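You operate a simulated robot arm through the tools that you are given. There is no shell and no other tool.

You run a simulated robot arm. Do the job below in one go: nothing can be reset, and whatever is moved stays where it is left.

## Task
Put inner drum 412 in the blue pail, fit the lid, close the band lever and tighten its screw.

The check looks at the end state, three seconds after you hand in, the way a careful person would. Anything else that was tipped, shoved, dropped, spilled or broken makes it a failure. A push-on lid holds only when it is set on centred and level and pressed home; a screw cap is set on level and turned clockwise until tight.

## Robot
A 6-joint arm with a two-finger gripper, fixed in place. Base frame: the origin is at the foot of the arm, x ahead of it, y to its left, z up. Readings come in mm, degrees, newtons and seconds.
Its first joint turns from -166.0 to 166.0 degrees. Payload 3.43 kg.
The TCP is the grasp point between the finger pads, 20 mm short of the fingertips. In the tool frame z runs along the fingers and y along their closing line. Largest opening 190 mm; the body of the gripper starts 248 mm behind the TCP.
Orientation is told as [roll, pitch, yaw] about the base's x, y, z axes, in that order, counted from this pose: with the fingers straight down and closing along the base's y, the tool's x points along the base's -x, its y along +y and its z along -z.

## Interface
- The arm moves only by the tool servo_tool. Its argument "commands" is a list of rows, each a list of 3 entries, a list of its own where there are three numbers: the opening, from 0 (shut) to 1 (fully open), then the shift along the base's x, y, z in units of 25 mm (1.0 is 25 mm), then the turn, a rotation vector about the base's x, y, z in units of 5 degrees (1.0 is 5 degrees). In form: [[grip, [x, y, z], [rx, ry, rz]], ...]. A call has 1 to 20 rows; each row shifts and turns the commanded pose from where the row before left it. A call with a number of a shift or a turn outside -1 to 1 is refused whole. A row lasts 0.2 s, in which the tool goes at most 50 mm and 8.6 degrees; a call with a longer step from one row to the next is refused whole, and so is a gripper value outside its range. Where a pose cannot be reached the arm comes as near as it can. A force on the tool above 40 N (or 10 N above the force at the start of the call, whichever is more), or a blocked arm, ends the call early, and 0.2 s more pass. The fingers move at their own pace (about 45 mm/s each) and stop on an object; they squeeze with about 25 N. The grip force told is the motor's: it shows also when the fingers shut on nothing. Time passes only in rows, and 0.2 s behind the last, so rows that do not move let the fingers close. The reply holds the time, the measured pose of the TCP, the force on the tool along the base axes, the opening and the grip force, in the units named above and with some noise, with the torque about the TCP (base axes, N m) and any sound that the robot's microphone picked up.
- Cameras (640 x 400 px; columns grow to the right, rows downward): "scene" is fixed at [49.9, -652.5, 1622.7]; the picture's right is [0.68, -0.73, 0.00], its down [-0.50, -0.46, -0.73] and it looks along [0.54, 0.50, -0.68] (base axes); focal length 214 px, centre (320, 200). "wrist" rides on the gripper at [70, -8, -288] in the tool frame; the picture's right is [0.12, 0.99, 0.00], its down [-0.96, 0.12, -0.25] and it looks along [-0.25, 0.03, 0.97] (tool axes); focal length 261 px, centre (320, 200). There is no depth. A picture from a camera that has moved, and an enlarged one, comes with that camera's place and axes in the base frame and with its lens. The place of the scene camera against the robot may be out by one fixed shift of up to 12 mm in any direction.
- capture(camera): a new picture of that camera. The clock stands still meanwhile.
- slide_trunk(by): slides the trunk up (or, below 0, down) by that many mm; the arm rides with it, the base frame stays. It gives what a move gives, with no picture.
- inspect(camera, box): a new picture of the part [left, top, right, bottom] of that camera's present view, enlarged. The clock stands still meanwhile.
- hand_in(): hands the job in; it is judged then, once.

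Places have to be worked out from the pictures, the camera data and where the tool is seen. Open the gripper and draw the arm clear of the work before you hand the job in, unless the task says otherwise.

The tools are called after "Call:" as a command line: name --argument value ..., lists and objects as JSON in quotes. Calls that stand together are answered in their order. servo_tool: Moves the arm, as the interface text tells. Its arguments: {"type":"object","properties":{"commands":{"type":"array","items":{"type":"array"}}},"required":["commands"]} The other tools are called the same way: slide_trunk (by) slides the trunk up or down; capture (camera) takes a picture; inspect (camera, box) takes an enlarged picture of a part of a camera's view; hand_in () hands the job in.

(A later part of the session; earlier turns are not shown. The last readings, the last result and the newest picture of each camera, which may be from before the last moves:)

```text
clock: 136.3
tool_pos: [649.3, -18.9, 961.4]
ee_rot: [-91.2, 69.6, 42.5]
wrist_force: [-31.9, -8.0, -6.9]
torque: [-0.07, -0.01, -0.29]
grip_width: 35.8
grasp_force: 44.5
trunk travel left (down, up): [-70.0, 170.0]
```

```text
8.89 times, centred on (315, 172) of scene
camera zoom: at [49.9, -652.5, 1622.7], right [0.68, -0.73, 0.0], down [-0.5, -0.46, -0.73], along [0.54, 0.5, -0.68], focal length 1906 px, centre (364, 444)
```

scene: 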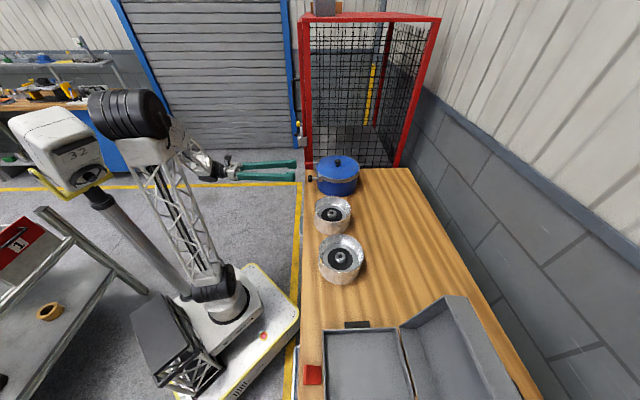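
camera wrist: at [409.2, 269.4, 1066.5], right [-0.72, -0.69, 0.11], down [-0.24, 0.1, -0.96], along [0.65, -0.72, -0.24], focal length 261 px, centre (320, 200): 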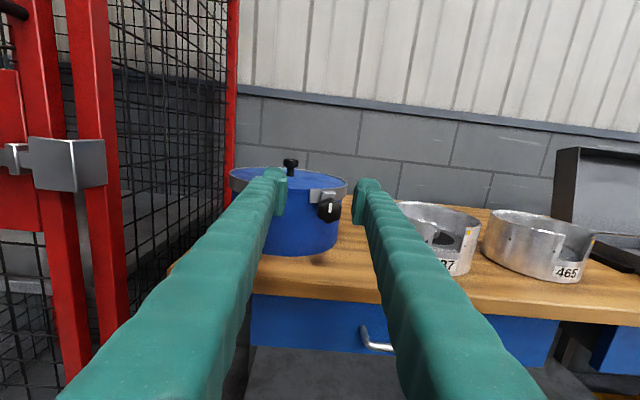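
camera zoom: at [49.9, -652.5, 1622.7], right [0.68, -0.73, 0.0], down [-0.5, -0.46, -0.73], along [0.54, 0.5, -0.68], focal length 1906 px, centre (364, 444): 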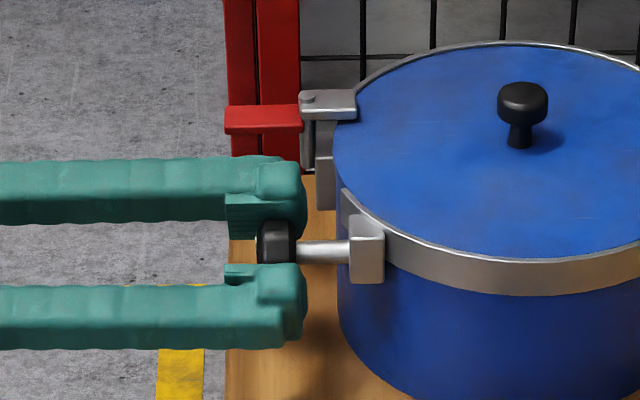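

The knob turns with almost no torque, but a side load of about 30 N has built up; I relieve it by letting the tool follow the force a couple of mm.

Call:
servo_tool --commands '[[0.0, [-0.055, -0.014, -0.012], [0, 0, 0]], [0.0, [-0.03, -0.01, -0.01], [0, 0, 0]], [0.0, [0, 0, 0], [0, 0, 0]]]'

Call:
inspect --camera "scene" --box '[300, 140, 400, 200]'

```text
clock: 137.1
tool_pos: [647.6, -18.1, 960.5]
ee_rot: [-91.2, 69.6, 42.8]
wrist_force: [22.7, -29.4, 7.8]
torque: [-0.16, -0.16, -0.06]
grip_width: 35.9
grasp_force: 44.9
trunk travel left (down, up): [-70.0, 170.0]
```

```text
6.40 times, centred on (350, 170) of scene
camera zoom: at [49.9, -652.5, 1622.7], right [0.68, -0.73, 0.0], down [-0.5, -0.46, -0.73], along [0.54, 0.5, -0.68], focal length 1373 px, centre (128, 392)
```

zoom: 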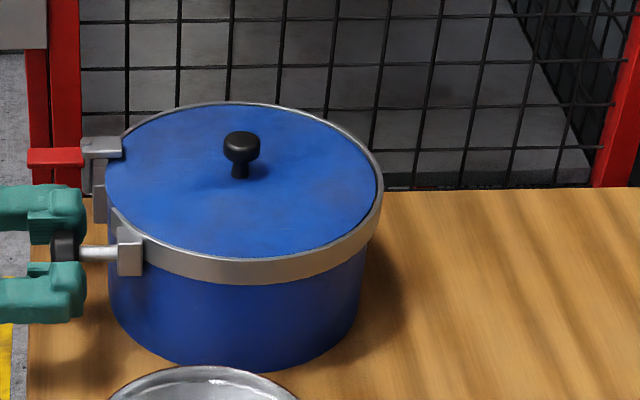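

Sideways is relieved but I pulled axially; I move 0.7 mm back inward.

Call:
servo_tool --commands '[[0.0, [0.0195, -0.0201, 0], [0, 0, 0]], [0.0, [0, 0, 0], [0, 0, 0]]]'

```text
clock: 137.7
tool_pos: [649.8, -19.5, 962.1]
ee_rot: [-91.2, 69.6, 42.7]
wrist_force: [15.8, -23.6, 12.6]
torque: [-0.08, -0.07, 0.02]
grip_width: 35.9
grasp_force: 44.6
trunk travel left (down, up): [-70.0, 170.0]
```

Call:
servo_tool --commands '[[0.0, [0.0222, -0.023, 0.03], [0, 0, 0]], [0.0, [0, 0, 0], [0, 0, 0]]]'

```text
clock: 138.3
tool_pos: [648.8, -19.4, 961.1]
ee_rot: [-91.1, 69.6, 42.9]
wrist_force: [-13.7, 1.3, 1.1]
torque: [0.22, 0.21, 0.16]
grip_width: 35.8
grasp_force: 45.1
trunk travel left (down, up): [-70.0, 170.0]
```

Forces are small again after a 20° turn. The needed correction was about -0.5 mm sideways per 5°, so I build that into the next turning steps.

Call:
servo_tool --commands '[[0.0, [-0.014, -0.0136, -0.003], [0.695, -0.719, 0]], [0.0, [-0.014, -0.0136, -0.003], [0.695, -0.719, 0]], [0.0, [0, 0, 0], [0, 0, 0]]]'

Call:
servo_tool --commands '[[0.0, [-0.014, -0.0136, -0.003], [0.695, -0.719, 0]], [0.0, [-0.014, -0.0136, -0.003], [0.695, -0.719, 0]], [0.0, [0, 0, 0], [0, 0, 0]]]'

```text
clock: 139.1
tool_pos: [649.4, -19.2, 961.5]
ee_rot: [-90.7, 59.7, 43.2]
wrist_force: [-12.0, 25.6, -6.9]
torque: [0.14, 0.06, 0.2]
grip_width: 35.5
grasp_force: 44.8
trunk travel left (down, up): [-70.0, 170.0]
```

```text
clock: 139.9
tool_pos: [648.1, -19.1, 960.4]
ee_rot: [-90.6, 49.6, 43.4]
wrist_force: [17.5, 23.0, 0.4]
torque: [0.09, 0.04, 0.37]
grip_width: 35.8
grasp_force: 44.9
trunk travel left (down, up): [-70.0, 170.0]
```

Now the side load is +28 N the other way, so I undo the shift (+2.5 mm) and check.

Call:
servo_tool --commands '[[0.0, [0.05, 0.048, 0], [0, 0, 0]], [0.0, [0, 0, 0], [0, 0, 0]]]'

Call:
inspect --camera "wrist" --box '[260, 140, 380, 230]'

Call:
inspect --camera "scene" --box '[285, 150, 345, 195]'

```text
clock: 140.5
tool_pos: [649.2, -19.3, 960.9]
ee_rot: [-90.7, 49.6, 43.1]
wrist_force: [14.7, 17.3, 7.9]
torque: [-0.12, -0.19, 0.07]
grip_width: 35.9
grasp_force: 45.2
trunk travel left (down, up): [-70.0, 170.0]
```

```text
4.44 times, centred on (320, 185) of wrist
camera zoom: at [421.3, 163.3, 1018.3], right [-0.6, -0.58, -0.55], down [0.22, 0.54, -0.81], along [0.77, -0.61, -0.2], focal length 1158 px, centre (320, 267)
```

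zoom: 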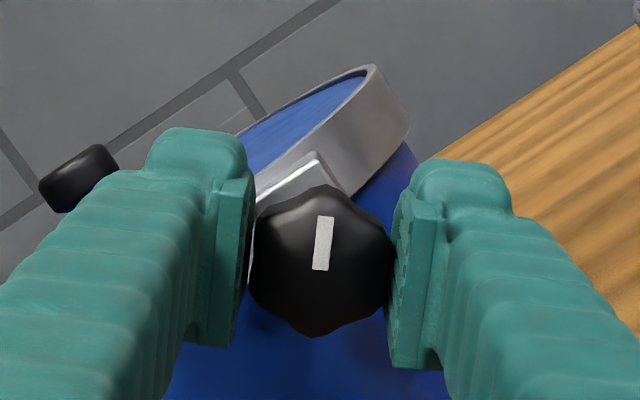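

```text
8.89 times, centred on (315, 172) of scene
camera zoom: at [49.9, -652.5, 1622.7], right [0.68, -0.73, 0.0], down [-0.5, -0.46, -0.73], along [0.54, 0.5, -0.68], focal length 1906 px, centre (364, 444)
```

zoom: 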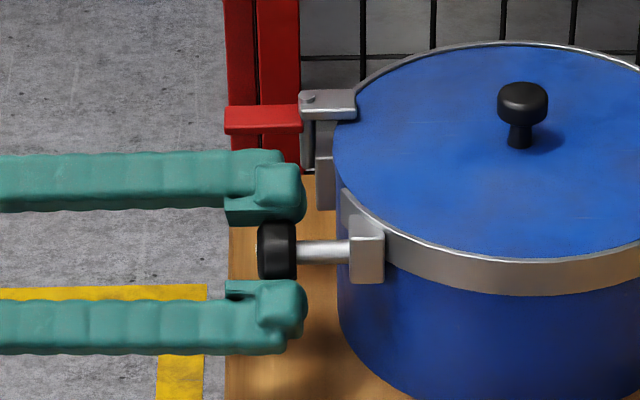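

The knob follows (40° so far) and the pail is unmoved. I keep turning in 10° steps, watching load and torque.

Call:
servo_tool --commands '[[0.0, [0.03, 0.03, 0.01], [0.695, -0.719, 0]], [0.0, [0, 0, 0], [0.695, -0.719, 0]], [0.0, [0, 0, 0], [0, 0, 0]]]'

Call:
servo_tool --commands '[[0.0, [0, 0, 0], [0.695, -0.719, 0]], [0.0, [0, 0, 0], [0.695, -0.719, 0]], [0.0, [0, 0, 0], [0, 0, 0]]]'

```text
clock: 141.3
tool_pos: [648.7, -19.2, 961.5]
ee_rot: [-90.3, 39.7, 43.3]
wrist_force: [-10.3, 4.1, -3.9]
torque: [-0.11, -0.07, -0.15]
grip_width: 35.8
grasp_force: 45.1
trunk travel left (down, up): [-70.0, 170.0]
```

```text
clock: 142.2
tool_pos: [648.2, -19.6, 961.4]
ee_rot: [-90.1, 29.6, 43.4]
wrist_force: [-15.1, 2.7, -3.1]
torque: [0.13, 0.12, 0.25]
grip_width: 35.8
grasp_force: 44.6
trunk travel left (down, up): [-70.0, 170.0]
stopped in row 3: the force on the tool passed its limit at 41 N (the readings are from after the stop); the commanded pose is now the measured one
```

About 60° turned so far with no tightening torque; the stop was only side load. I relieve it by reopening and re-gripping here, then continue.

Call:
servo_tool --commands '[[0.22, [0, 0, 0], [0, 0, 0]], [0.25, [0, 0, 0], [0, 0, 0]], [0.25, [0, 0, 0], [0, 0, 0]], [0.25, [0, 0, 0], [0, 0, 0]]]'

Call:
inspect --camera "wrist" --box '[260, 140, 380, 230]'

Call:
inspect --camera "scene" --box '[285, 150, 345, 195]'

```text
clock: 143.2
tool_pos: [649.6, -19.2, 960.5]
ee_rot: [-90.1, 29.7, 43.5]
wrist_force: [0.2, 0.4, 0.0]
torque: [0.01, -0.01, 0.0]
grip_width: 47.8
grasp_force: 0.1
trunk travel left (down, up): [-70.0, 170.0]
```

```text
4.44 times, centred on (320, 185) of wrist
camera zoom: at [409.6, 151.2, 1002.4], right [-0.43, -0.41, -0.8], down [0.4, 0.72, -0.58], along [0.81, -0.57, -0.15], focal length 1158 px, centre (320, 267)
```

zoom: 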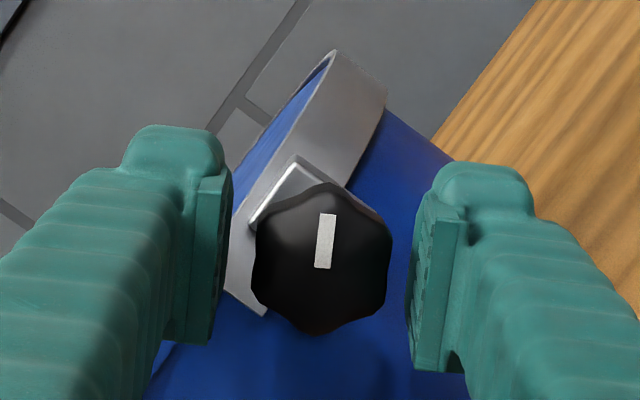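

```text
8.89 times, centred on (315, 172) of scene
camera zoom: at [49.9, -652.5, 1622.7], right [0.68, -0.73, 0.0], down [-0.5, -0.46, -0.73], along [0.54, 0.5, -0.68], focal length 1906 px, centre (364, 444)
```

zoom: 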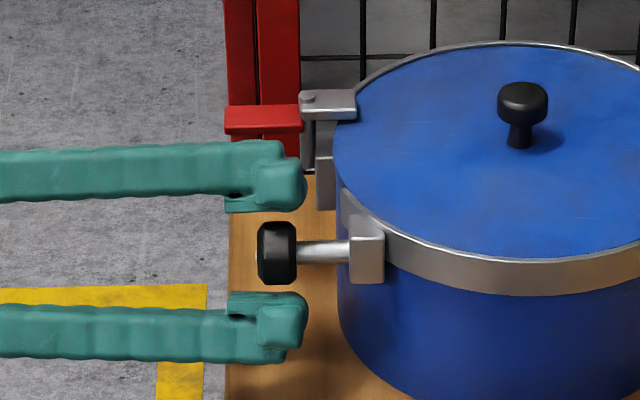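

The knob keeps its new angle and is centred between the fingers. I re-grip and go on turning.

Call:
servo_tool --commands '[[0.2, [0, 0, 0], [0, 0, 0]], [0.1, [0, 0, 0], [0, 0, 0]], [0.0, [0, 0, 0], [0, 0, 0]], [0.0, [0, 0, 0], [0, 0, 0]], [0.0, [0, 0, 0], [0, 0, 0]]]'

Call:
servo_tool --commands '[[0.0, [0, 0, 0], [0.695, -0.719, 0]], [0.0, [0, 0, 0], [0.695, -0.719, 0]], [0.0, [0, 0, 0], [0, 0, 0]]]'

```text
clock: 144.4
tool_pos: [650.3, -18.3, 961.3]
ee_rot: [-90.1, 29.7, 43.5]
wrist_force: [-4.2, -1.1, -6.5]
torque: [0.01, 0.04, 0.01]
grip_width: 35.7
grasp_force: 44.9
trunk travel left (down, up): [-70.0, 170.0]
```

```text
clock: 145.2
tool_pos: [648.9, -21.0, 961.3]
ee_rot: [-90.0, 19.7, 43.6]
wrist_force: [-14.6, -1.0, -18.1]
torque: [0.07, 0.11, -0.12]
grip_width: 35.7
grasp_force: 45.0
trunk travel left (down, up): [-70.0, 170.0]
```

Call:
servo_tool --commands '[[0.0, [0, 0, 0], [0, 0, 0]], [0.0, [0, 0, 0], [0, 0, 0]], [0.0, [0, 0, 0], [0, 0, 0]]]'

Call:
servo_tool --commands '[[0.0, [-0.03, -0.03, -0.06], [0, 0, 0]], [0.0, [0, 0, 0], [0, 0, 0]]]'

```text
clock: 146.0
tool_pos: [648.5, -19.5, 961.5]
ee_rot: [-90.0, 19.7, 43.5]
wrist_force: [-21.5, -1.8, -25.9]
torque: [0.13, 0.17, -0.11]
grip_width: 35.6
grasp_force: 44.6
trunk travel left (down, up): [-70.0, 170.0]
```

```text
clock: 146.6
tool_pos: [648.8, -20.2, 960.4]
ee_rot: [-90.1, 19.6, 43.6]
wrist_force: [-7.9, 1.6, -8.0]
torque: [0.06, 0.07, 0.06]
grip_width: 35.6
grasp_force: 45.2
trunk travel left (down, up): [-70.0, 170.0]
```

The side load comes from clamping the knob rigidly. I try holding it like a loose wrench (opening about 36 mm, just over the flats) and turn again.

Call:
servo_tool --commands '[[0.191, [0, 0, 0], [0, 0, 0]], [0.191, [0, 0, 0], [0, 0, 0]], [0.191, [0, 0, 0], [0, 0, 0]]]'

Call:
servo_tool --commands '[[0.191, [0, 0, 0], [0.695, -0.719, 0]], [0.191, [0, 0, 0], [0.695, -0.719, 0]], [0.191, [0, 0, 0], [0.695, -0.719, 0]], [0.191, [0, 0, 0], [0.695, -0.719, 0]], [0.191, [0, 0, 0], [0, 0, 0]]]'

Call:
inspect --camera "wrist" --box '[260, 140, 380, 230]'

```text
clock: 147.4
tool_pos: [647.5, -20.3, 958.4]
ee_rot: [-90.0, 19.7, 43.5]
wrist_force: [2.1, 0.5, 2.1]
torque: [-0.01, 0.02, -0.04]
grip_width: 38.2
grasp_force: 1.3
trunk travel left (down, up): [-70.0, 170.0]
```

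```text
clock: 148.6
tool_pos: [649.0, -22.1, 959.7]
ee_rot: [-89.8, -0.3, 43.4]
wrist_force: [-0.6, -0.5, 1.4]
torque: [-0.01, 0.03, -0.02]
grip_width: 37.2
grasp_force: 1.0
trunk travel left (down, up): [-70.0, 170.0]
```

```text
4.44 times, centred on (320, 185) of wrist
camera zoom: at [399.3, 140.6, 968.2], right [-0.08, -0.08, -0.99], down [0.53, 0.84, -0.11], along [0.85, -0.53, -0.03], focal length 1158 px, centre (320, 267)
```

zoom: 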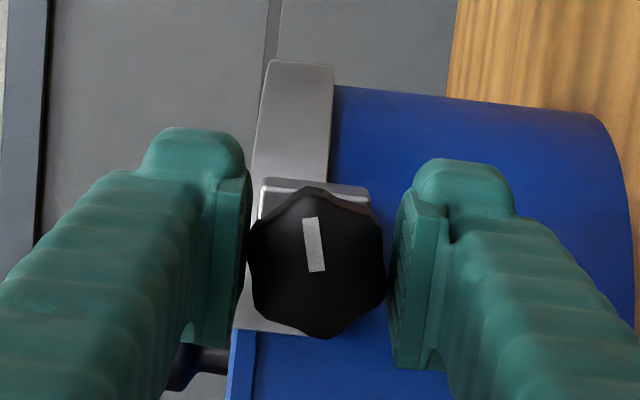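

The loose-wrench hold works with almost no side force. I keep turning clockwise.

Call:
servo_tool --commands '[[0.191, [0, 0, 0], [0.695, -0.719, 0]], [0.191, [0, 0, 0], [0.695, -0.719, 0]], [0.191, [0, 0, 0], [0.695, -0.719, 0]], [0.191, [0, 0, 0], [0.695, -0.719, 0]], [0.191, [0, 0, 0], [0.695, -0.719, 0]], [0.191, [0, 0, 0], [0.695, -0.719, 0]], [0.191, [0, 0, 0], [0, 0, 0]]]'

Call:
inspect --camera "wrist" --box '[260, 140, 380, 230]'

Call:
capture --camera "scene"

```text
clock: 150.2
tool_pos: [648.3, -20.9, 958.8]
ee_rot: [-89.6, -30.3, 43.5]
wrist_force: [0.1, 0.4, -1.9]
torque: [0.01, 0.0, 0.0]
grip_width: 37.0
grasp_force: 0.9
trunk travel left (down, up): [-70.0, 170.0]
```

```text
4.44 times, centred on (320, 185) of wrist
camera zoom: at [402.7, 144.1, 932.8], right [0.28, 0.28, -0.92], down [0.47, 0.79, 0.39], along [0.83, -0.54, 0.09], focal length 1158 px, centre (320, 267)
```

zoom: 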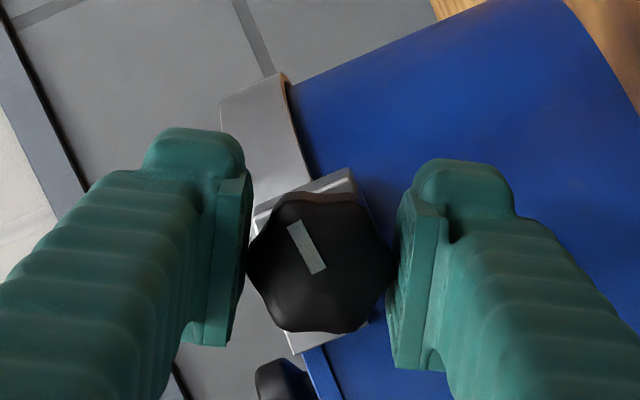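

```text
taken
```

scene: 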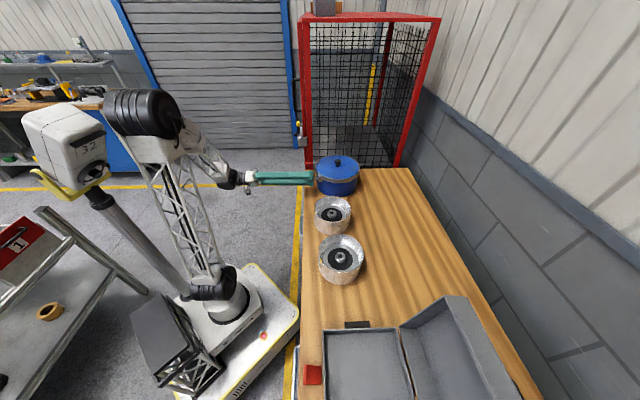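

The knob lagged about 27° behind in the loose hold (about 93° turned in total), so it may be getting tighter. I open, turn the gripper back 27° to match its flats, and re-grip firmly to feel the torque.

Call:
servo_tool --commands '[[0.25, [0, 0, 0], [0, 0, 0]], [0.25, [0, 0, 0], [0, 0, 0]], [0.25, [0, 0, 0], [-0.695, 0.719, 0]], [0.25, [0, 0, 0], [-0.695, 0.719, 0]], [0.25, [0, 0, 0], [-0.695, 0.719, 0]], [0.25, [0, 0, 0], [-0.695, 0.719, 0]], [0.25, [0, 0, 0], [-0.695, 0.719, 0]], [0.25, [0, 0, 0], [-0.278, 0.288, 0]], [0.25, [0, 0, 0], [0, 0, 0]], [0.25, [0, 0, 0], [0, 0, 0]]]'

Call:
inspect --camera "wrist" --box '[260, 140, 380, 230]'

```text
clock: 152.4
tool_pos: [648.2, -19.8, 959.4]
ee_rot: [-89.8, -3.3, 43.5]
wrist_force: [0.5, -0.5, -0.1]
torque: [0.06, 0.01, -0.04]
grip_width: 47.3
grasp_force: 0.1
trunk travel left (down, up): [-70.0, 170.0]
```

```text
4.44 times, centred on (320, 185) of wrist
camera zoom: at [398.8, 140.4, 964.6], right [-0.05, -0.04, -1.0], down [0.53, 0.85, -0.06], along [0.85, -0.53, -0.02], focal length 1158 px, centre (320, 267)
```

zoom: 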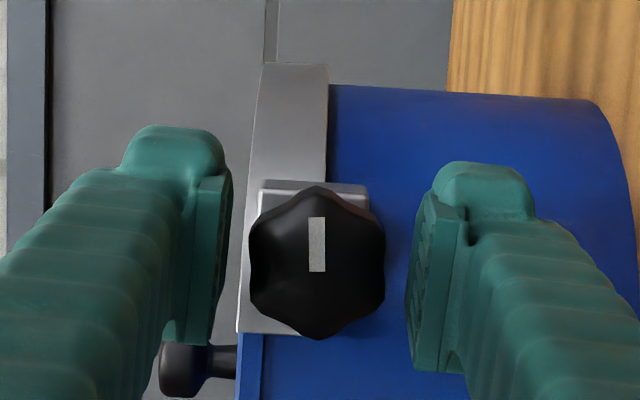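

Aligned and centred. I clamp and turn while reading torque.

Call:
servo_tool --commands '[[0.2, [0, 0, 0], [0, 0, 0]], [0.1, [0, 0, 0], [0, 0, 0]], [0.0, [0, 0, 0], [0, 0, 0]], [0.0, [0, 0, 0], [0, 0, 0]], [0.0, [0, 0, 0], [0, 0, 0]]]'

Call:
servo_tool --commands '[[0.0, [0, 0, 0], [0.695, -0.719, 0]], [0.0, [0, 0, 0], [0, 0, 0]]]'

Call:
servo_tool --commands '[[0.0, [0, 0, 0], [0.695, -0.719, 0]], [0.0, [0, 0, 0], [0, 0, 0]]]'

```text
clock: 153.6
tool_pos: [648.3, -20.4, 960.5]
ee_rot: [-89.8, -3.3, 43.5]
wrist_force: [3.6, -1.3, 9.7]
torque: [0.0, -0.08, 0.02]
grip_width: 35.6
grasp_force: 45.3
trunk travel left (down, up): [-70.0, 170.0]
```

```text
clock: 154.2
tool_pos: [648.6, -20.7, 958.7]
ee_rot: [-89.8, -8.3, 43.5]
wrist_force: [7.0, -1.5, 11.3]
torque: [-0.08, -0.09, -0.02]
grip_width: 35.9
grasp_force: 44.9
trunk travel left (down, up): [-70.0, 170.0]
```

```text
clock: 154.8
tool_pos: [648.9, -20.7, 958.9]
ee_rot: [-89.7, -13.2, 43.5]
wrist_force: [9.8, -3.7, 8.8]
torque: [-0.03, -0.07, 0.0]
grip_width: 35.7
grasp_force: 45.1
trunk travel left (down, up): [-70.0, 170.0]
```

Still free. I continue turning in the firm grip, letting the tool follow small loads.

Call:
servo_tool --commands '[[0.0, [0.008, -0.006, 0.02], [0.695, -0.719, 0]], [0.0, [0, 0, 0], [0.695, -0.719, 0]], [0.0, [0, 0, 0], [0, 0, 0]]]'

Call:
servo_tool --commands '[[0.0, [0, 0, 0], [0.695, -0.719, 0]], [0.0, [0, 0, 0], [0.695, -0.719, 0]], [0.0, [0, 0, 0], [0, 0, 0]]]'

```text
clock: 155.6
tool_pos: [648.4, -19.5, 958.5]
ee_rot: [-89.6, -23.3, 43.4]
wrist_force: [10.0, -7.0, -3.9]
torque: [0.03, 0.07, -0.06]
grip_width: 35.7
grasp_force: 45.4
trunk travel left (down, up): [-70.0, 170.0]
```

```text
clock: 156.4
tool_pos: [648.6, -21.0, 958.6]
ee_rot: [-89.4, -33.2, 43.4]
wrist_force: [8.6, -3.6, -19.6]
torque: [0.07, 0.13, 0.0]
grip_width: 35.9
grasp_force: 44.7
trunk travel left (down, up): [-70.0, 170.0]
```

Call:
servo_tool --commands '[[0.0, [0.01, -0.008, -0.05], [0.695, -0.719, 0]], [0.0, [0, 0, -0.01], [0.695, -0.719, 0]], [0.0, [0, 0, 0], [0, 0, 0]]]'

Call:
servo_tool --commands '[[0.0, [0, 0, -0.01], [0.695, -0.719, 0]], [0.0, [0, 0, -0.01], [0.695, -0.719, 0]], [0.0, [0, 0, 0], [0, 0, 0]]]'

```text
clock: 157.2
tool_pos: [647.8, -20.2, 957.7]
ee_rot: [-89.4, -43.2, 43.4]
wrist_force: [7.0, -3.9, -12.7]
torque: [0.08, 0.09, -0.03]
grip_width: 35.8
grasp_force: 45.0
trunk travel left (down, up): [-70.0, 170.0]
```

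```text
clock: 158.0
tool_pos: [648.2, -20.5, 959.0]
ee_rot: [-89.3, -53.4, 43.2]
wrist_force: [16.5, -4.2, -5.3]
torque: [0.01, 0.06, 0.07]
grip_width: 35.5
grasp_force: 45.6
trunk travel left (down, up): [-70.0, 170.0]
```

Call:
servo_tool --commands '[[0.0, [0.03, 0.01, 0], [0.695, -0.719, 0]], [0.0, [0, 0, 0], [0.695, -0.719, 0]], [0.0, [0, 0, 0], [0, 0, 0]]]'

Call:
servo_tool --commands '[[0.0, [0, 0, 0], [0.695, -0.719, 0]], [0.0, [0, 0, 0], [0.695, -0.719, 0]], [0.0, [0, 0, 0], [0, 0, 0]]]'

Call:
inspect --camera "wrist" --box '[260, 140, 380, 230]'

Call:
inspect --camera "scene" --box '[285, 150, 365, 200]'

```text
clock: 158.8
tool_pos: [649.6, -20.1, 958.6]
ee_rot: [-88.9, -63.2, 43.0]
wrist_force: [7.6, 3.5, -3.7]
torque: [0.02, -0.02, 0.14]
grip_width: 35.2
grasp_force: 45.0
trunk travel left (down, up): [-70.0, 170.0]
```

```text
clock: 159.6
tool_pos: [649.2, -19.3, 958.1]
ee_rot: [-88.2, -73.2, 42.4]
wrist_force: [-0.6, 10.2, -5.9]
torque: [-0.02, 0.02, 0.13]
grip_width: 35.1
grasp_force: 45.0
trunk travel left (down, up): [-70.0, 170.0]
```

```text
4.44 times, centred on (320, 185) of wrist
camera zoom: at [428.2, 169.1, 895.3], right [0.66, 0.64, -0.4], down [0.11, 0.44, 0.89], along [0.75, -0.63, 0.22], focal length 1158 px, centre (320, 267)
```

zoom: 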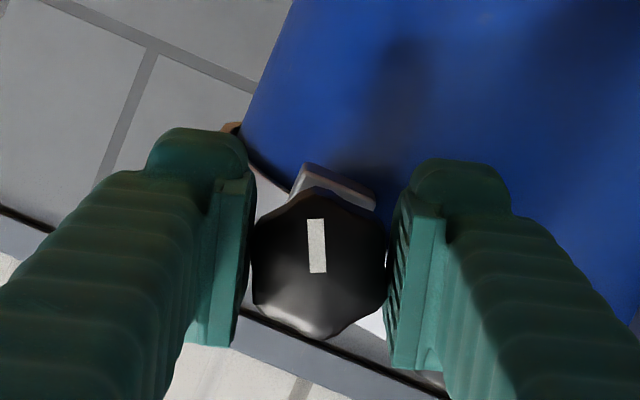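

```text
8.00 times, centred on (325, 175) of scene
camera zoom: at [49.9, -652.5, 1622.7], right [0.68, -0.73, 0.0], down [-0.5, -0.46, -0.73], along [0.54, 0.5, -0.68], focal length 1716 px, centre (280, 400)
```

zoom: 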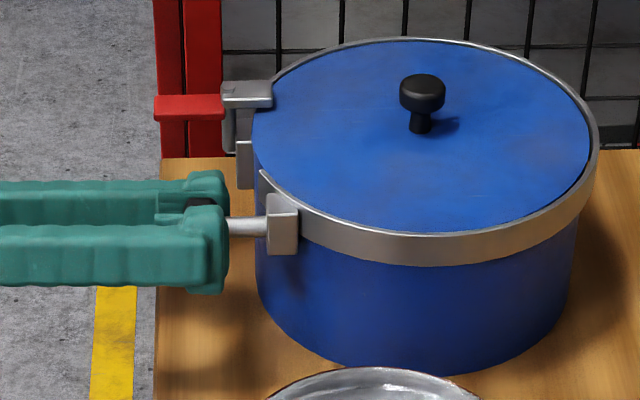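

About 163° turned, still free, pail unmoved. I continue.

Call:
servo_tool --commands '[[0.0, [0, 0.015, -0.01], [0.695, -0.719, 0]], [0.0, [0, 0, 0], [0.695, -0.719, 0]], [0.0, [0, 0, 0], [0, 0, 0]]]'

Call:
servo_tool --commands '[[0.0, [0, 0, 0], [0.695, -0.719, 0]], [0.0, [0, 0, 0], [0.695, -0.719, 0]], [0.0, [0, 0, 0], [0, 0, 0]]]'

Call:
servo_tool --commands '[[0.0, [0, 0, 0], [0.695, -0.719, 0]], [0.0, [0, 0, 0], [0.695, -0.719, 0]], [0.0, [0, 0, 0], [0, 0, 0]]]'

```text
clock: 160.4
tool_pos: [649.7, -19.2, 959.0]
ee_rot: [-85.9, -83.1, 40.0]
wrist_force: [-7.6, 12.9, -8.4]
torque: [0.05, 0.02, 0.07]
grip_width: 35.1
grasp_force: 45.2
trunk travel left (down, up): [-70.0, 170.0]
```

```text
clock: 161.2
tool_pos: [650.3, -18.7, 958.4]
ee_rot: [82.4, -86.8, -128.0]
wrist_force: [-4.9, 20.7, -6.8]
torque: [0.12, 0.15, -0.12]
grip_width: 35.4
grasp_force: 45.0
trunk travel left (down, up): [-70.0, 170.0]
```

```text
clock: 162.0
tool_pos: [650.6, -19.3, 958.6]
ee_rot: [88.4, -76.8, -134.1]
wrist_force: [-0.5, 28.5, -0.1]
torque: [-0.45, 0.29, 0.28]
grip_width: 35.4
grasp_force: 44.8
trunk travel left (down, up): [-70.0, 170.0]
```

Now a resisting torque of about 0.5 Nm appears – the screw is starting to bite (around 190°). I relieve the side load and turn a little more.

Call:
servo_tool --commands '[[0.0, [0.026, 0.042, 0], [0, 0, 0]], [0.0, [0, 0, 0], [0.348, -0.36, 0]], [0.0, [0, 0, 0], [0, 0, 0]]]'

Call:
servo_tool --commands '[[0.0, [0, 0, 0], [0.348, -0.36, 0]], [0.0, [0, 0, 0], [0.348, -0.36, 0]], [0.0, [0, 0, 0], [0, 0, 0]]]'

Call:
inspect --camera "wrist" --box '[260, 140, 380, 230]'

```text
clock: 162.8
tool_pos: [650.2, -18.2, 957.4]
ee_rot: [88.7, -74.4, -134.4]
wrist_force: [6.3, 16.8, 2.5]
torque: [-0.62, 0.42, 0.12]
grip_width: 35.0
grasp_force: 45.2
trunk travel left (down, up): [-70.0, 170.0]
```

```text
clock: 163.6
tool_pos: [651.2, -19.0, 958.1]
ee_rot: [88.2, -69.5, -133.9]
wrist_force: [8.4, 11.9, -9.6]
torque: [-0.53, 0.5, 0.12]
grip_width: 35.6
grasp_force: 45.6
trunk travel left (down, up): [-70.0, 170.0]
```

```text
4.44 times, centred on (320, 185) of wrist
camera zoom: at [461.3, 200.3, 891.8], right [0.7, 0.68, 0.24], down [-0.33, 0.01, 0.94], along [0.64, -0.74, 0.23], focal length 1158 px, centre (320, 267)
```

zoom: 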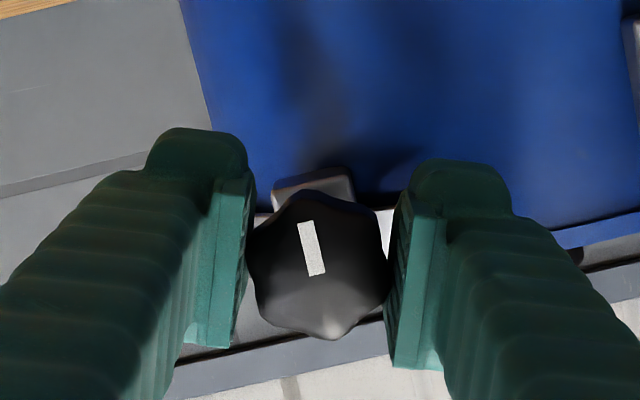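

Torque holds at about 0.73 Nm while the knob no longer follows – it has turned about 180° and come tight. I re-grip on the flats to confirm it with a firmer turn.

Call:
servo_tool --commands '[[0.2, [0, 0, 0], [-0.348, 0.36, 0]], [0.25, [0, 0, 0], [0, 0, 0]], [0.25, [0, 0, 0], [0, 0, 0]], [0.25, [0, 0, 0], [-0.695, 0.719, 0]], [0.25, [0, 0, 0], [-0.695, 0.719, 0]], [0.25, [0, 0, 0], [-0.695, 0.719, 0]], [0.25, [0, 0, 0], [0, 0, 0]], [0.25, [0, 0, 0], [0, 0, 0]]]'

Call:
inspect --camera "wrist" --box '[260, 140, 380, 230]'

Call:
inspect --camera "scene" --box '[285, 150, 365, 200]'

```text
clock: 165.4
tool_pos: [650.9, -19.0, 958.9]
ee_rot: [81.6, -86.7, -127.4]
wrist_force: [1.3, -0.1, 0.3]
torque: [0.01, -0.02, -0.03]
grip_width: 47.5
grasp_force: 0.0
trunk travel left (down, up): [-70.0, 170.0]
```

```text
4.44 times, centred on (320, 185) of wrist
camera zoom: at [446.1, 186.1, 889.9], right [0.71, 0.7, -0.06], down [-0.12, 0.22, 0.97], along [0.69, -0.68, 0.24], focal length 1158 px, centre (320, 267)
```

zoom: 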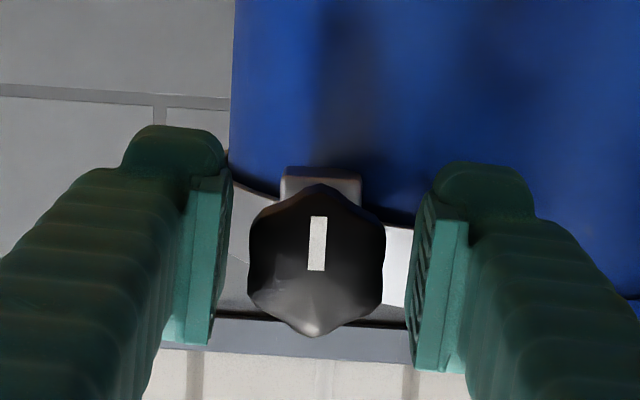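

```text
8.00 times, centred on (325, 175) of scene
camera zoom: at [49.9, -652.5, 1622.7], right [0.68, -0.73, 0.0], down [-0.5, -0.46, -0.73], along [0.54, 0.5, -0.68], focal length 1716 px, centre (280, 400)
```

zoom: 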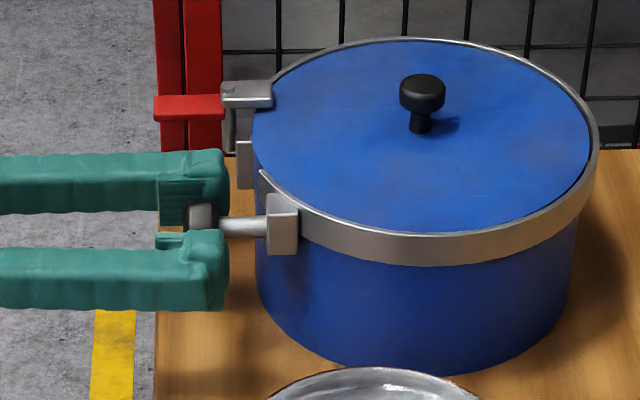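

The knob's mark confirms about 180° of turn. I clamp on the flats and turn further to feel the tight stop.

Call:
servo_tool --commands '[[0.2, [0, 0, 0], [0, 0, 0]], [0.1, [0, 0, 0], [0, 0, 0]], [0.0, [0, 0, 0], [0, 0, 0]], [0.0, [0, 0, 0], [0, 0, 0]], [0.0, [0, 0, 0], [0, 0, 0]]]'

Call:
servo_tool --commands '[[0.0, [0, 0, 0], [0.695, -0.719, 0]], [0.0, [0, 0, 0], [0, 0, 0]]]'

Call:
servo_tool --commands '[[0.0, [0, 0, 0], [0.695, -0.719, 0]], [0.0, [0, 0, 0], [0, 0, 0]]]'

Call:
servo_tool --commands '[[0.0, [0, 0, 0], [0.695, -0.719, 0]], [0.0, [0, 0, 0], [0, 0, 0]]]'

```text
clock: 166.6
tool_pos: [650.4, -18.8, 959.1]
ee_rot: [81.4, -86.8, -127.3]
wrist_force: [-6.8, -7.2, -2.0]
torque: [0.04, -0.01, -0.03]
grip_width: 36.0
grasp_force: 45.3
trunk travel left (down, up): [-70.0, 170.0]
```

```text
clock: 167.2
tool_pos: [650.6, -18.0, 959.2]
ee_rot: [87.0, -81.8, -132.7]
wrist_force: [-2.3, -7.9, 3.7]
torque: [-0.22, 0.09, -0.04]
grip_width: 35.6
grasp_force: 44.7
trunk travel left (down, up): [-70.0, 170.0]
```

```text
clock: 167.8
tool_pos: [650.9, -18.0, 957.2]
ee_rot: [88.1, -76.9, -133.7]
wrist_force: [0.2, -2.5, 0.3]
torque: [-0.33, 0.45, 0.09]
grip_width: 35.3
grasp_force: 45.2
trunk travel left (down, up): [-70.0, 170.0]
```

```text
clock: 168.4
tool_pos: [650.2, -18.9, 958.0]
ee_rot: [88.7, -71.8, -134.4]
wrist_force: [0.4, 3.6, 0.1]
torque: [-0.66, 0.81, 0.12]
grip_width: 35.9
grasp_force: 45.1
trunk travel left (down, up): [-70.0, 170.0]
```

Torque rises to about 1.0 Nm. One more step, then I check whether the knob itself still turns.

Call:
servo_tool --commands '[[0.0, [0, 0, 0], [0.695, -0.719, 0]], [0.0, [0, 0, 0], [0, 0, 0]]]'

Call:
inspect --camera "wrist" --box '[260, 140, 380, 230]'

Call:
inspect --camera "scene" --box '[285, 150, 365, 200]'

```text
clock: 168.8
tool_pos: [650.1, -19.8, 961.3]
ee_rot: [86.7, -68.5, -132.8]
wrist_force: [-6.0, 13.2, -7.8]
torque: [-0.65, -0.65, -0.41]
grip_width: 35.8
grasp_force: 44.8
out of reach, approached as far as the arm can: row 1
trunk travel left (down, up): [-70.0, 170.0]
stopped in row 2: the force on the tool passed its limit at 51 N (the readings are from after the stop); the commanded pose is now the measured one
```

```text
4.44 times, centred on (320, 185) of wrist
camera zoom: at [461.9, 201.8, 897.9], right [0.7, 0.67, 0.25], down [-0.34, -0.01, 0.94], along [0.63, -0.74, 0.22], focal length 1158 px, centre (320, 267)
```

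zoom: 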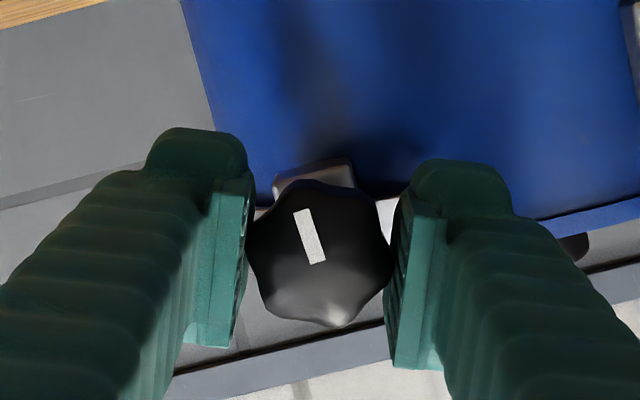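

```text
8.00 times, centred on (325, 175) of scene
camera zoom: at [49.9, -652.5, 1622.7], right [0.68, -0.73, 0.0], down [-0.5, -0.46, -0.73], along [0.54, 0.5, -0.68], focal length 1716 px, centre (280, 400)
```

zoom: 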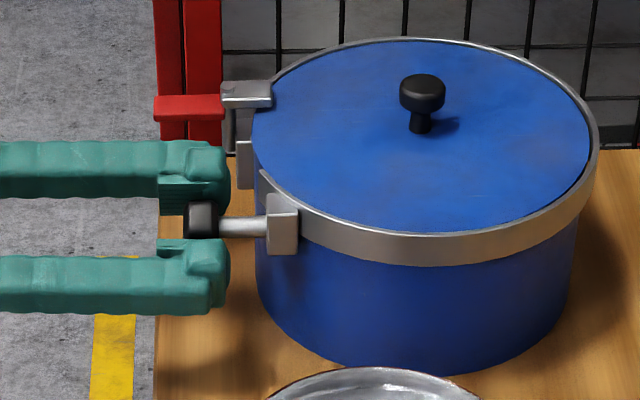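

The knob stays at about 178–180° while I applied over 1 Nm – it is tight. I open the fingers and back straight out.

Call:
servo_tool --commands '[[0.2, [0, 0, 0], [0, 0, 0]], [0.3, [0, 0, 0], [0, 0, 0]], [0.35, [0, 0, 0], [0, 0, 0]], [0.35, [0, 0, 0], [0, 0, 0]]]'

Call:
inspect --camera "wrist" --box '[260, 140, 380, 230]'

```text
clock: 169.8
tool_pos: [650.1, -19.8, 961.1]
ee_rot: [86.7, -68.4, -133.0]
wrist_force: [-0.1, 0.4, -0.4]
torque: [0.0, 0.0, 0.0]
grip_width: 66.7
grasp_force: 0.1
trunk travel left (down, up): [-70.0, 170.0]
```

```text
4.44 times, centred on (320, 185) of wrist
camera zoom: at [462.0, 201.1, 898.8], right [0.7, 0.67, 0.26], down [-0.34, -0.01, 0.94], along [0.63, -0.74, 0.22], focal length 1158 px, centre (320, 267)
```

zoom: 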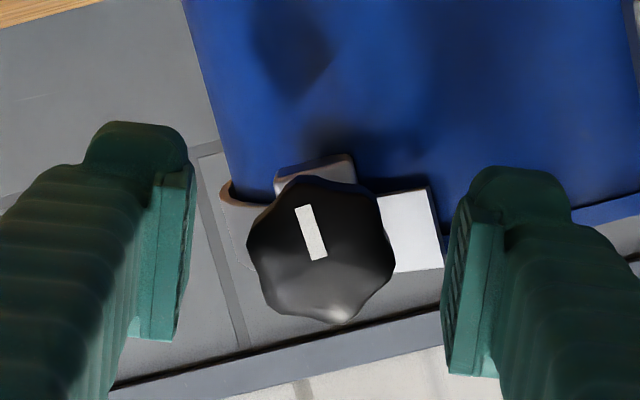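

Released cleanly. I retreat outward along the knob's axis.

Call:
servo_tool --commands '[[0.35, [-0.278, 0.288, 0], [0, 0, 0]], [0.35, [-0.556, 0.575, 0], [0, 0, 0]], [0.35, [-0.556, 0.575, 0], [0, 0, 0]], [0.35, [-0.556, 0.575, 0], [0, 0, 0]], [0.35, [-0.556, 0.575, 0], [0, 0, 0]], [0.35, [-0.278, 0.288, 0], [0, 0, 0]], [0.35, [0, 0, 0], [0, 0, 0]]]'

Call:
capture --camera "wrist"

Call:
capture --camera "scene"

```text
clock: 171.4
tool_pos: [579.8, 51.7, 961.7]
ee_rot: [86.3, -68.4, -132.7]
wrist_force: [0.6, -1.2, -0.2]
torque: [-0.01, 0.02, -0.03]
grip_width: 66.1
grasp_force: 0.0
trunk travel left (down, up): [-70.0, 170.0]
```

```text
taken
camera wrist: at [391.3, 273.3, 899.8], right [0.7, 0.67, 0.25], down [-0.33, -0.01, 0.94], along [0.63, -0.74, 0.22], focal length 261 px, centre (320, 200)
```

wrist: 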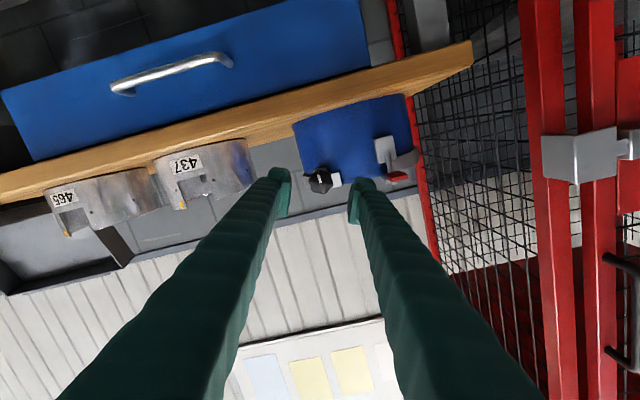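

```text
taken
```

scene: 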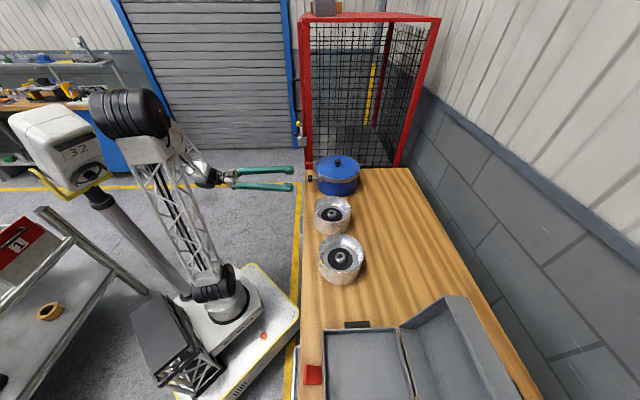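

I roll the gripper back upright for a clear front view of the finished pail.

Call:
servo_tool --commands '[[0.35, [-0.2, 0.2, 0.2], [-0.695, 0.719, 0]], [0.35, [-0.2, 0.2, 0.2], [-0.695, 0.719, 0]], [0.35, [-0.2, 0.2, 0.2], [-0.695, 0.719, 0]], [0.35, [-0.2, 0.2, 0.2], [-0.695, 0.719, 0]], [0.35, [0, 0, 0], [-0.695, 0.719, 0]], [0.35, [0, 0, 0], [-0.695, 0.719, 0]], [0.35, [0, 0, 0], [-0.695, 0.719, 0]], [0.35, [0, 0, 0], [-0.695, 0.719, 0]], [0.35, [0, 0, 0], [-0.695, 0.719, 0]], [0.35, [0, 0, 0], [-0.695, 0.719, 0]], [0.35, [0, 0, 0], [-0.695, 0.719, 0]], [0.35, [0, 0, 0], [-0.695, 0.719, 0]], [0.35, [0, 0, 0], [-0.695, 0.719, 0]], [0.35, [0, 0, 0], [-0.695, 0.719, 0]], [0.35, [0, 0, 0], [-0.695, 0.719, 0]], [0.35, [0, 0, 0], [-0.695, 0.719, 0]], [0.35, [0, 0, 0], [-0.695, 0.719, 0]], [0.35, [0, 0, 0], [-0.695, 0.719, 0]], [0.35, [0, 0, 0], [-0.695, 0.719, 0]], [0.35, [0, 0, 0], [-0.695, 0.719, 0]]]'

Call:
servo_tool --commands '[[0.35, [0, 0, 0], [-0.695, 0.719, 0]], [0.35, [0, 0, 0], [-0.695, 0.719, 0]], [0.35, [0, 0, 0], [-0.695, 0.719, 0]], [0.35, [0, 0, 0], [-0.695, 0.719, 0]], [0.35, [0, 0, 0], [-0.695, 0.719, 0]], [0.35, [0, 0, 0], [-0.695, 0.719, 0]], [0.35, [0, 0, 0], [-0.695, 0.719, 0]], [0.35, [0, 0, 0], [-0.695, 0.719, 0]], [0.35, [0, 0, 0], [-0.695, 0.719, 0]], [0.35, [0, 0, 0], [-0.695, 0.719, 0]], [0.35, [0, 0, 0], [-0.695, 0.719, 0]], [0.35, [0, 0, 0], [-0.695, 0.719, 0]], [0.35, [0, 0, 0], [-0.695, 0.719, 0]], [0.35, [0, 0, 0], [-0.695, 0.719, 0]], [0.35, [0, 0, 0], [-0.695, 0.719, 0]], [0.35, [0, 0, 0], [-0.695, 0.719, 0]], [0.35, [0, 0, 0], [-0.695, 0.719, 0]], [0.35, [0, 0, 0], [-0.695, 0.719, 0]], [0.35, [0, 0, 0], [-0.695, 0.719, 0]], [0.35, [0, 0, 0], [0, 0, 0]]]'

Call:
capture --camera "wrist"

Call:
capture --camera "scene"

```text
clock: 175.6
tool_pos: [561.3, 71.4, 982.1]
ee_rot: [-90.2, -11.7, 42.9]
wrist_force: [0.1, -0.4, -0.6]
torque: [0.01, -0.01, -0.02]
grip_width: 66.3
grasp_force: 0.0
trunk travel left (down, up): [-70.0, 170.0]
```

```text
clock: 179.8
tool_pos: [559.8, 71.3, 981.8]
ee_rot: [-99.4, 83.1, 35.1]
wrist_force: [-0.3, -0.7, -0.4]
torque: [0.02, -0.03, 0.01]
grip_width: 66.4
grasp_force: 0.0
trunk travel left (down, up): [-70.0, 170.0]
```

```text
taken
camera wrist: at [358.3, 279.6, 1046.7], right [-0.72, -0.7, 0.0], down [-0.16, 0.16, -0.97], along [0.68, -0.7, -0.23], focal length 261 px, centre (320, 200)
```

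wrist: 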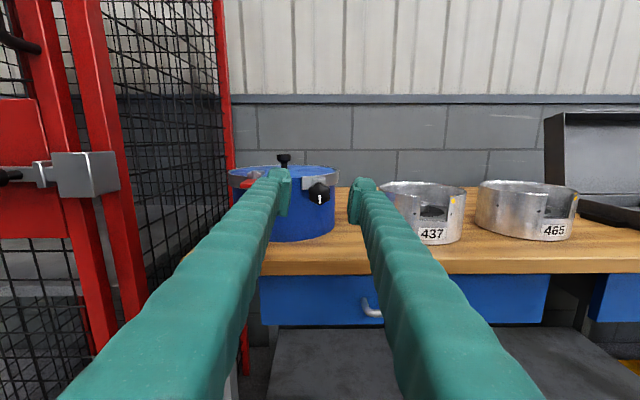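

```text
taken
```

scene: 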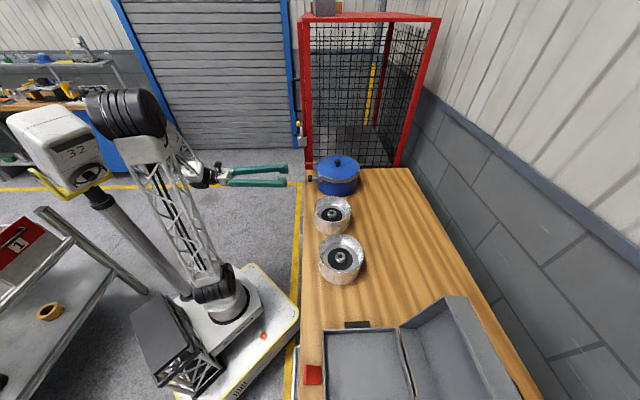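

Call:
inspect --camera "wrist" --box '[215, 140, 355, 250]'

Call:
inspect --camera "wrist" --box '[295, 170, 345, 215]'

Call:
inspect --camera "scene" --box '[295, 145, 365, 205]'

Call:
inspect --camera "scene" --box '[300, 152, 340, 182]'

```text
3.64 times, centred on (285, 195) of wrist
camera zoom: at [358.3, 279.6, 1046.7], right [-0.72, -0.7, 0.0], down [-0.16, 0.16, -0.97], along [0.68, -0.7, -0.23], focal length 948 px, centre (447, 218)
```

zoom: 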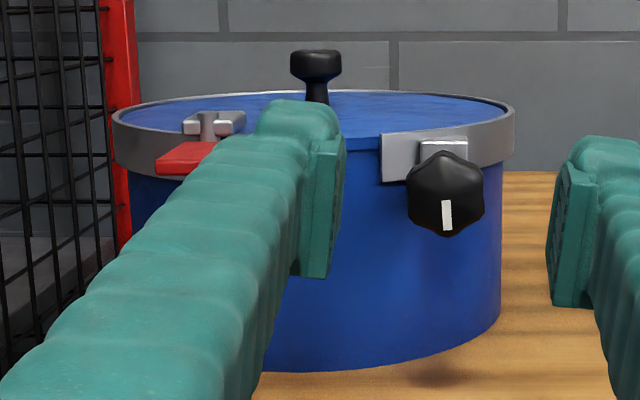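

```text
8.89 times, centred on (320, 192) of wrist
camera zoom: at [358.3, 279.6, 1046.7], right [-0.72, -0.7, 0.0], down [-0.16, 0.16, -0.97], along [0.68, -0.7, -0.23], focal length 2317 px, centre (320, 267)
```

zoom: 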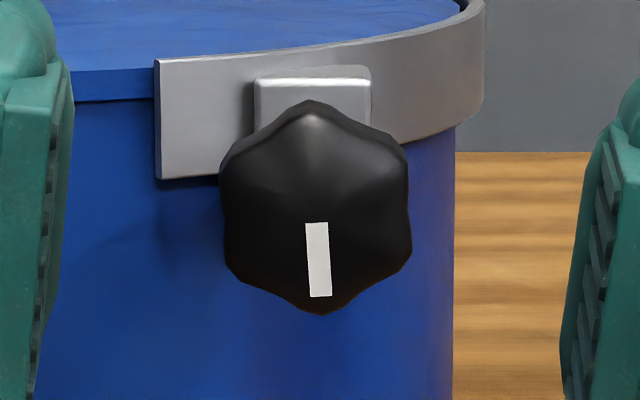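

```text
6.67 times, centred on (330, 175) of scene
camera zoom: at [49.9, -652.5, 1622.7], right [0.68, -0.73, 0.0], down [-0.5, -0.46, -0.73], along [0.54, 0.5, -0.68], focal length 1430 px, centre (253, 367)
```

zoom: 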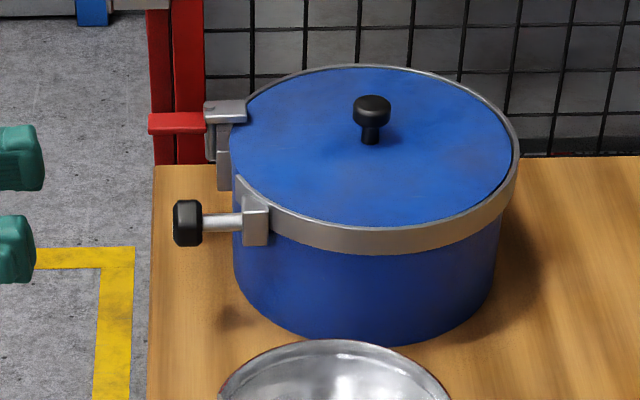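

```text
13.33 times, centred on (320, 167) of scene
camera zoom: at [49.9, -652.5, 1622.7], right [0.68, -0.73, 0.0], down [-0.5, -0.46, -0.73], along [0.54, 0.5, -0.68], focal length 2860 px, centre (320, 640)
```

zoom: 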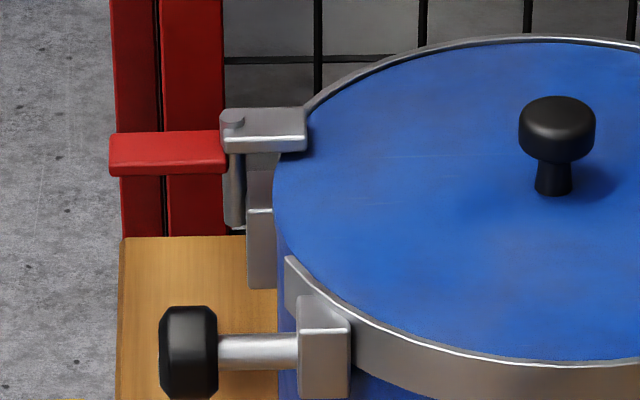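

The mark now points straight down (a half turn, tight) and the lever's jaw lies flat on the lid edge. I raise the arm, bring the trunk back up, and turn the gripper downward again for a last look from above.

Call:
servo_tool --commands '[[0.35, [-0.2, 0.2, 0.8], [0.695, -0.719, 0]], [0.35, [-0.2, 0.2, 0.8], [0.695, -0.719, 0]], [0.35, [0, 0, 0.8], [0.695, -0.719, 0]], [0.35, [0, 0, 0.8], [0.695, -0.719, 0]], [0.35, [0, 0, 0.8], [0.695, -0.719, 0]], [0.35, [0, 0, 0], [0.695, -0.719, 0]], [0.35, [0, 0, 0], [0.695, -0.719, 0]], [0.35, [0, 0, 0], [0.695, -0.719, 0]], [0.35, [0, 0, 0], [0.695, -0.719, 0]], [0.35, [0, 0, 0], [0.695, -0.719, 0]], [0.35, [0, 0, 0], [0.695, -0.719, 0]], [0.35, [0, 0, 0], [0.695, -0.719, 0]], [0.35, [0, 0, 0], [0.695, -0.719, 0]], [0.35, [0, 0, 0], [0.695, -0.719, 0]], [0.35, [0, 0, 0], [0.695, -0.719, 0]], [0.35, [0, 0, 0], [0.695, -0.719, 0]], [0.35, [0, 0, 0], [0.415, -0.43, 0]], [0.35, [0, 0, 0], [0, 0, 0]]]'

Call:
slide_trunk --by 80

Call:
servo_tool --commands '[[0.35, [0, 0, 0], [0.719, 0.695, 0]], [0.35, [0, 0, 0], [0.719, 0.695, 0]], [0.35, [0, 0, 0], [0.719, 0.695, 0]], [0.35, [0, 0, 0], [0.719, 0.695, 0]], [0.35, [0, 0, 0], [0.719, 0.695, 0]], [0.35, [0, 0, 0], [0.719, 0.695, 0]], [0.35, [0, 0, 0], [0.719, 0.695, 0]], [0.35, [0, 0, 0], [0.719, 0.695, 0]], [0.35, [0, 0, 0], [0.719, 0.695, 0]], [0.35, [0, 0, 0], [0, 0, 0]]]'

Call:
capture --camera "scene"

Call:
capture --camera "wrist"

```text
clock: 183.6
tool_pos: [549.9, 81.4, 1081.9]
ee_rot: [-90.4, 0.1, 42.9]
wrist_force: [0.0, 0.2, -0.3]
torque: [-0.01, 0.0, 0.0]
grip_width: 66.8
grasp_force: 0.1
trunk travel left (down, up): [-70.0, 170.0]
```

```text
clock: 184.8
tool_pos: [550.4, 80.9, 1161.7]
ee_rot: [-90.4, 0.2, 42.9]
wrist_force: [0.8, -0.2, -0.1]
torque: [0.01, 0.03, -0.01]
grip_width: 66.5
grasp_force: 0.1
trunk travel left (down, up): [-150.0, 90.0]
```

```text
clock: 187.0
tool_pos: [549.5, 81.3, 1162.4]
ee_rot: [-45.5, 0.9, 43.4]
wrist_force: [0.2, -0.4, -0.1]
torque: [-0.03, -0.03, -0.03]
grip_width: 66.6
grasp_force: 0.0
trunk travel left (down, up): [-150.0, 90.0]
```

```text
taken
```

scene: 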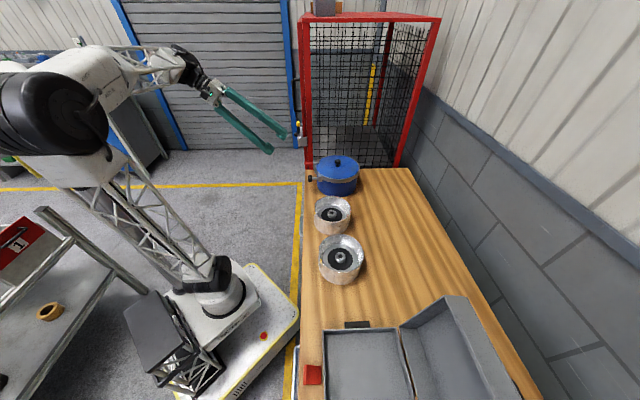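

```text
taken
camera wrist: at [365.0, 181.1, 1371.2], right [-0.57, 0.42, -0.71], down [0.52, 0.85, 0.08], along [0.63, -0.33, -0.7], focal length 261 px, centre (320, 200)
```

wrist: 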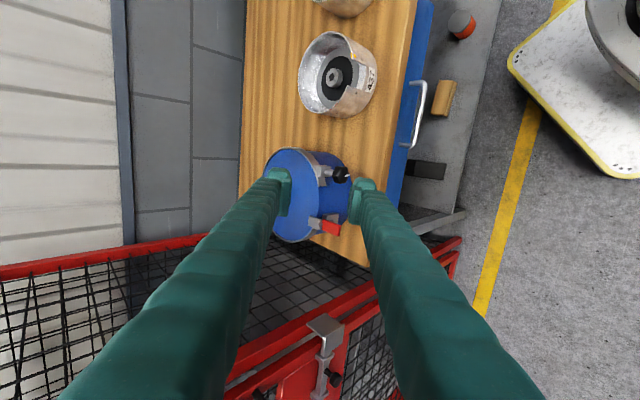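

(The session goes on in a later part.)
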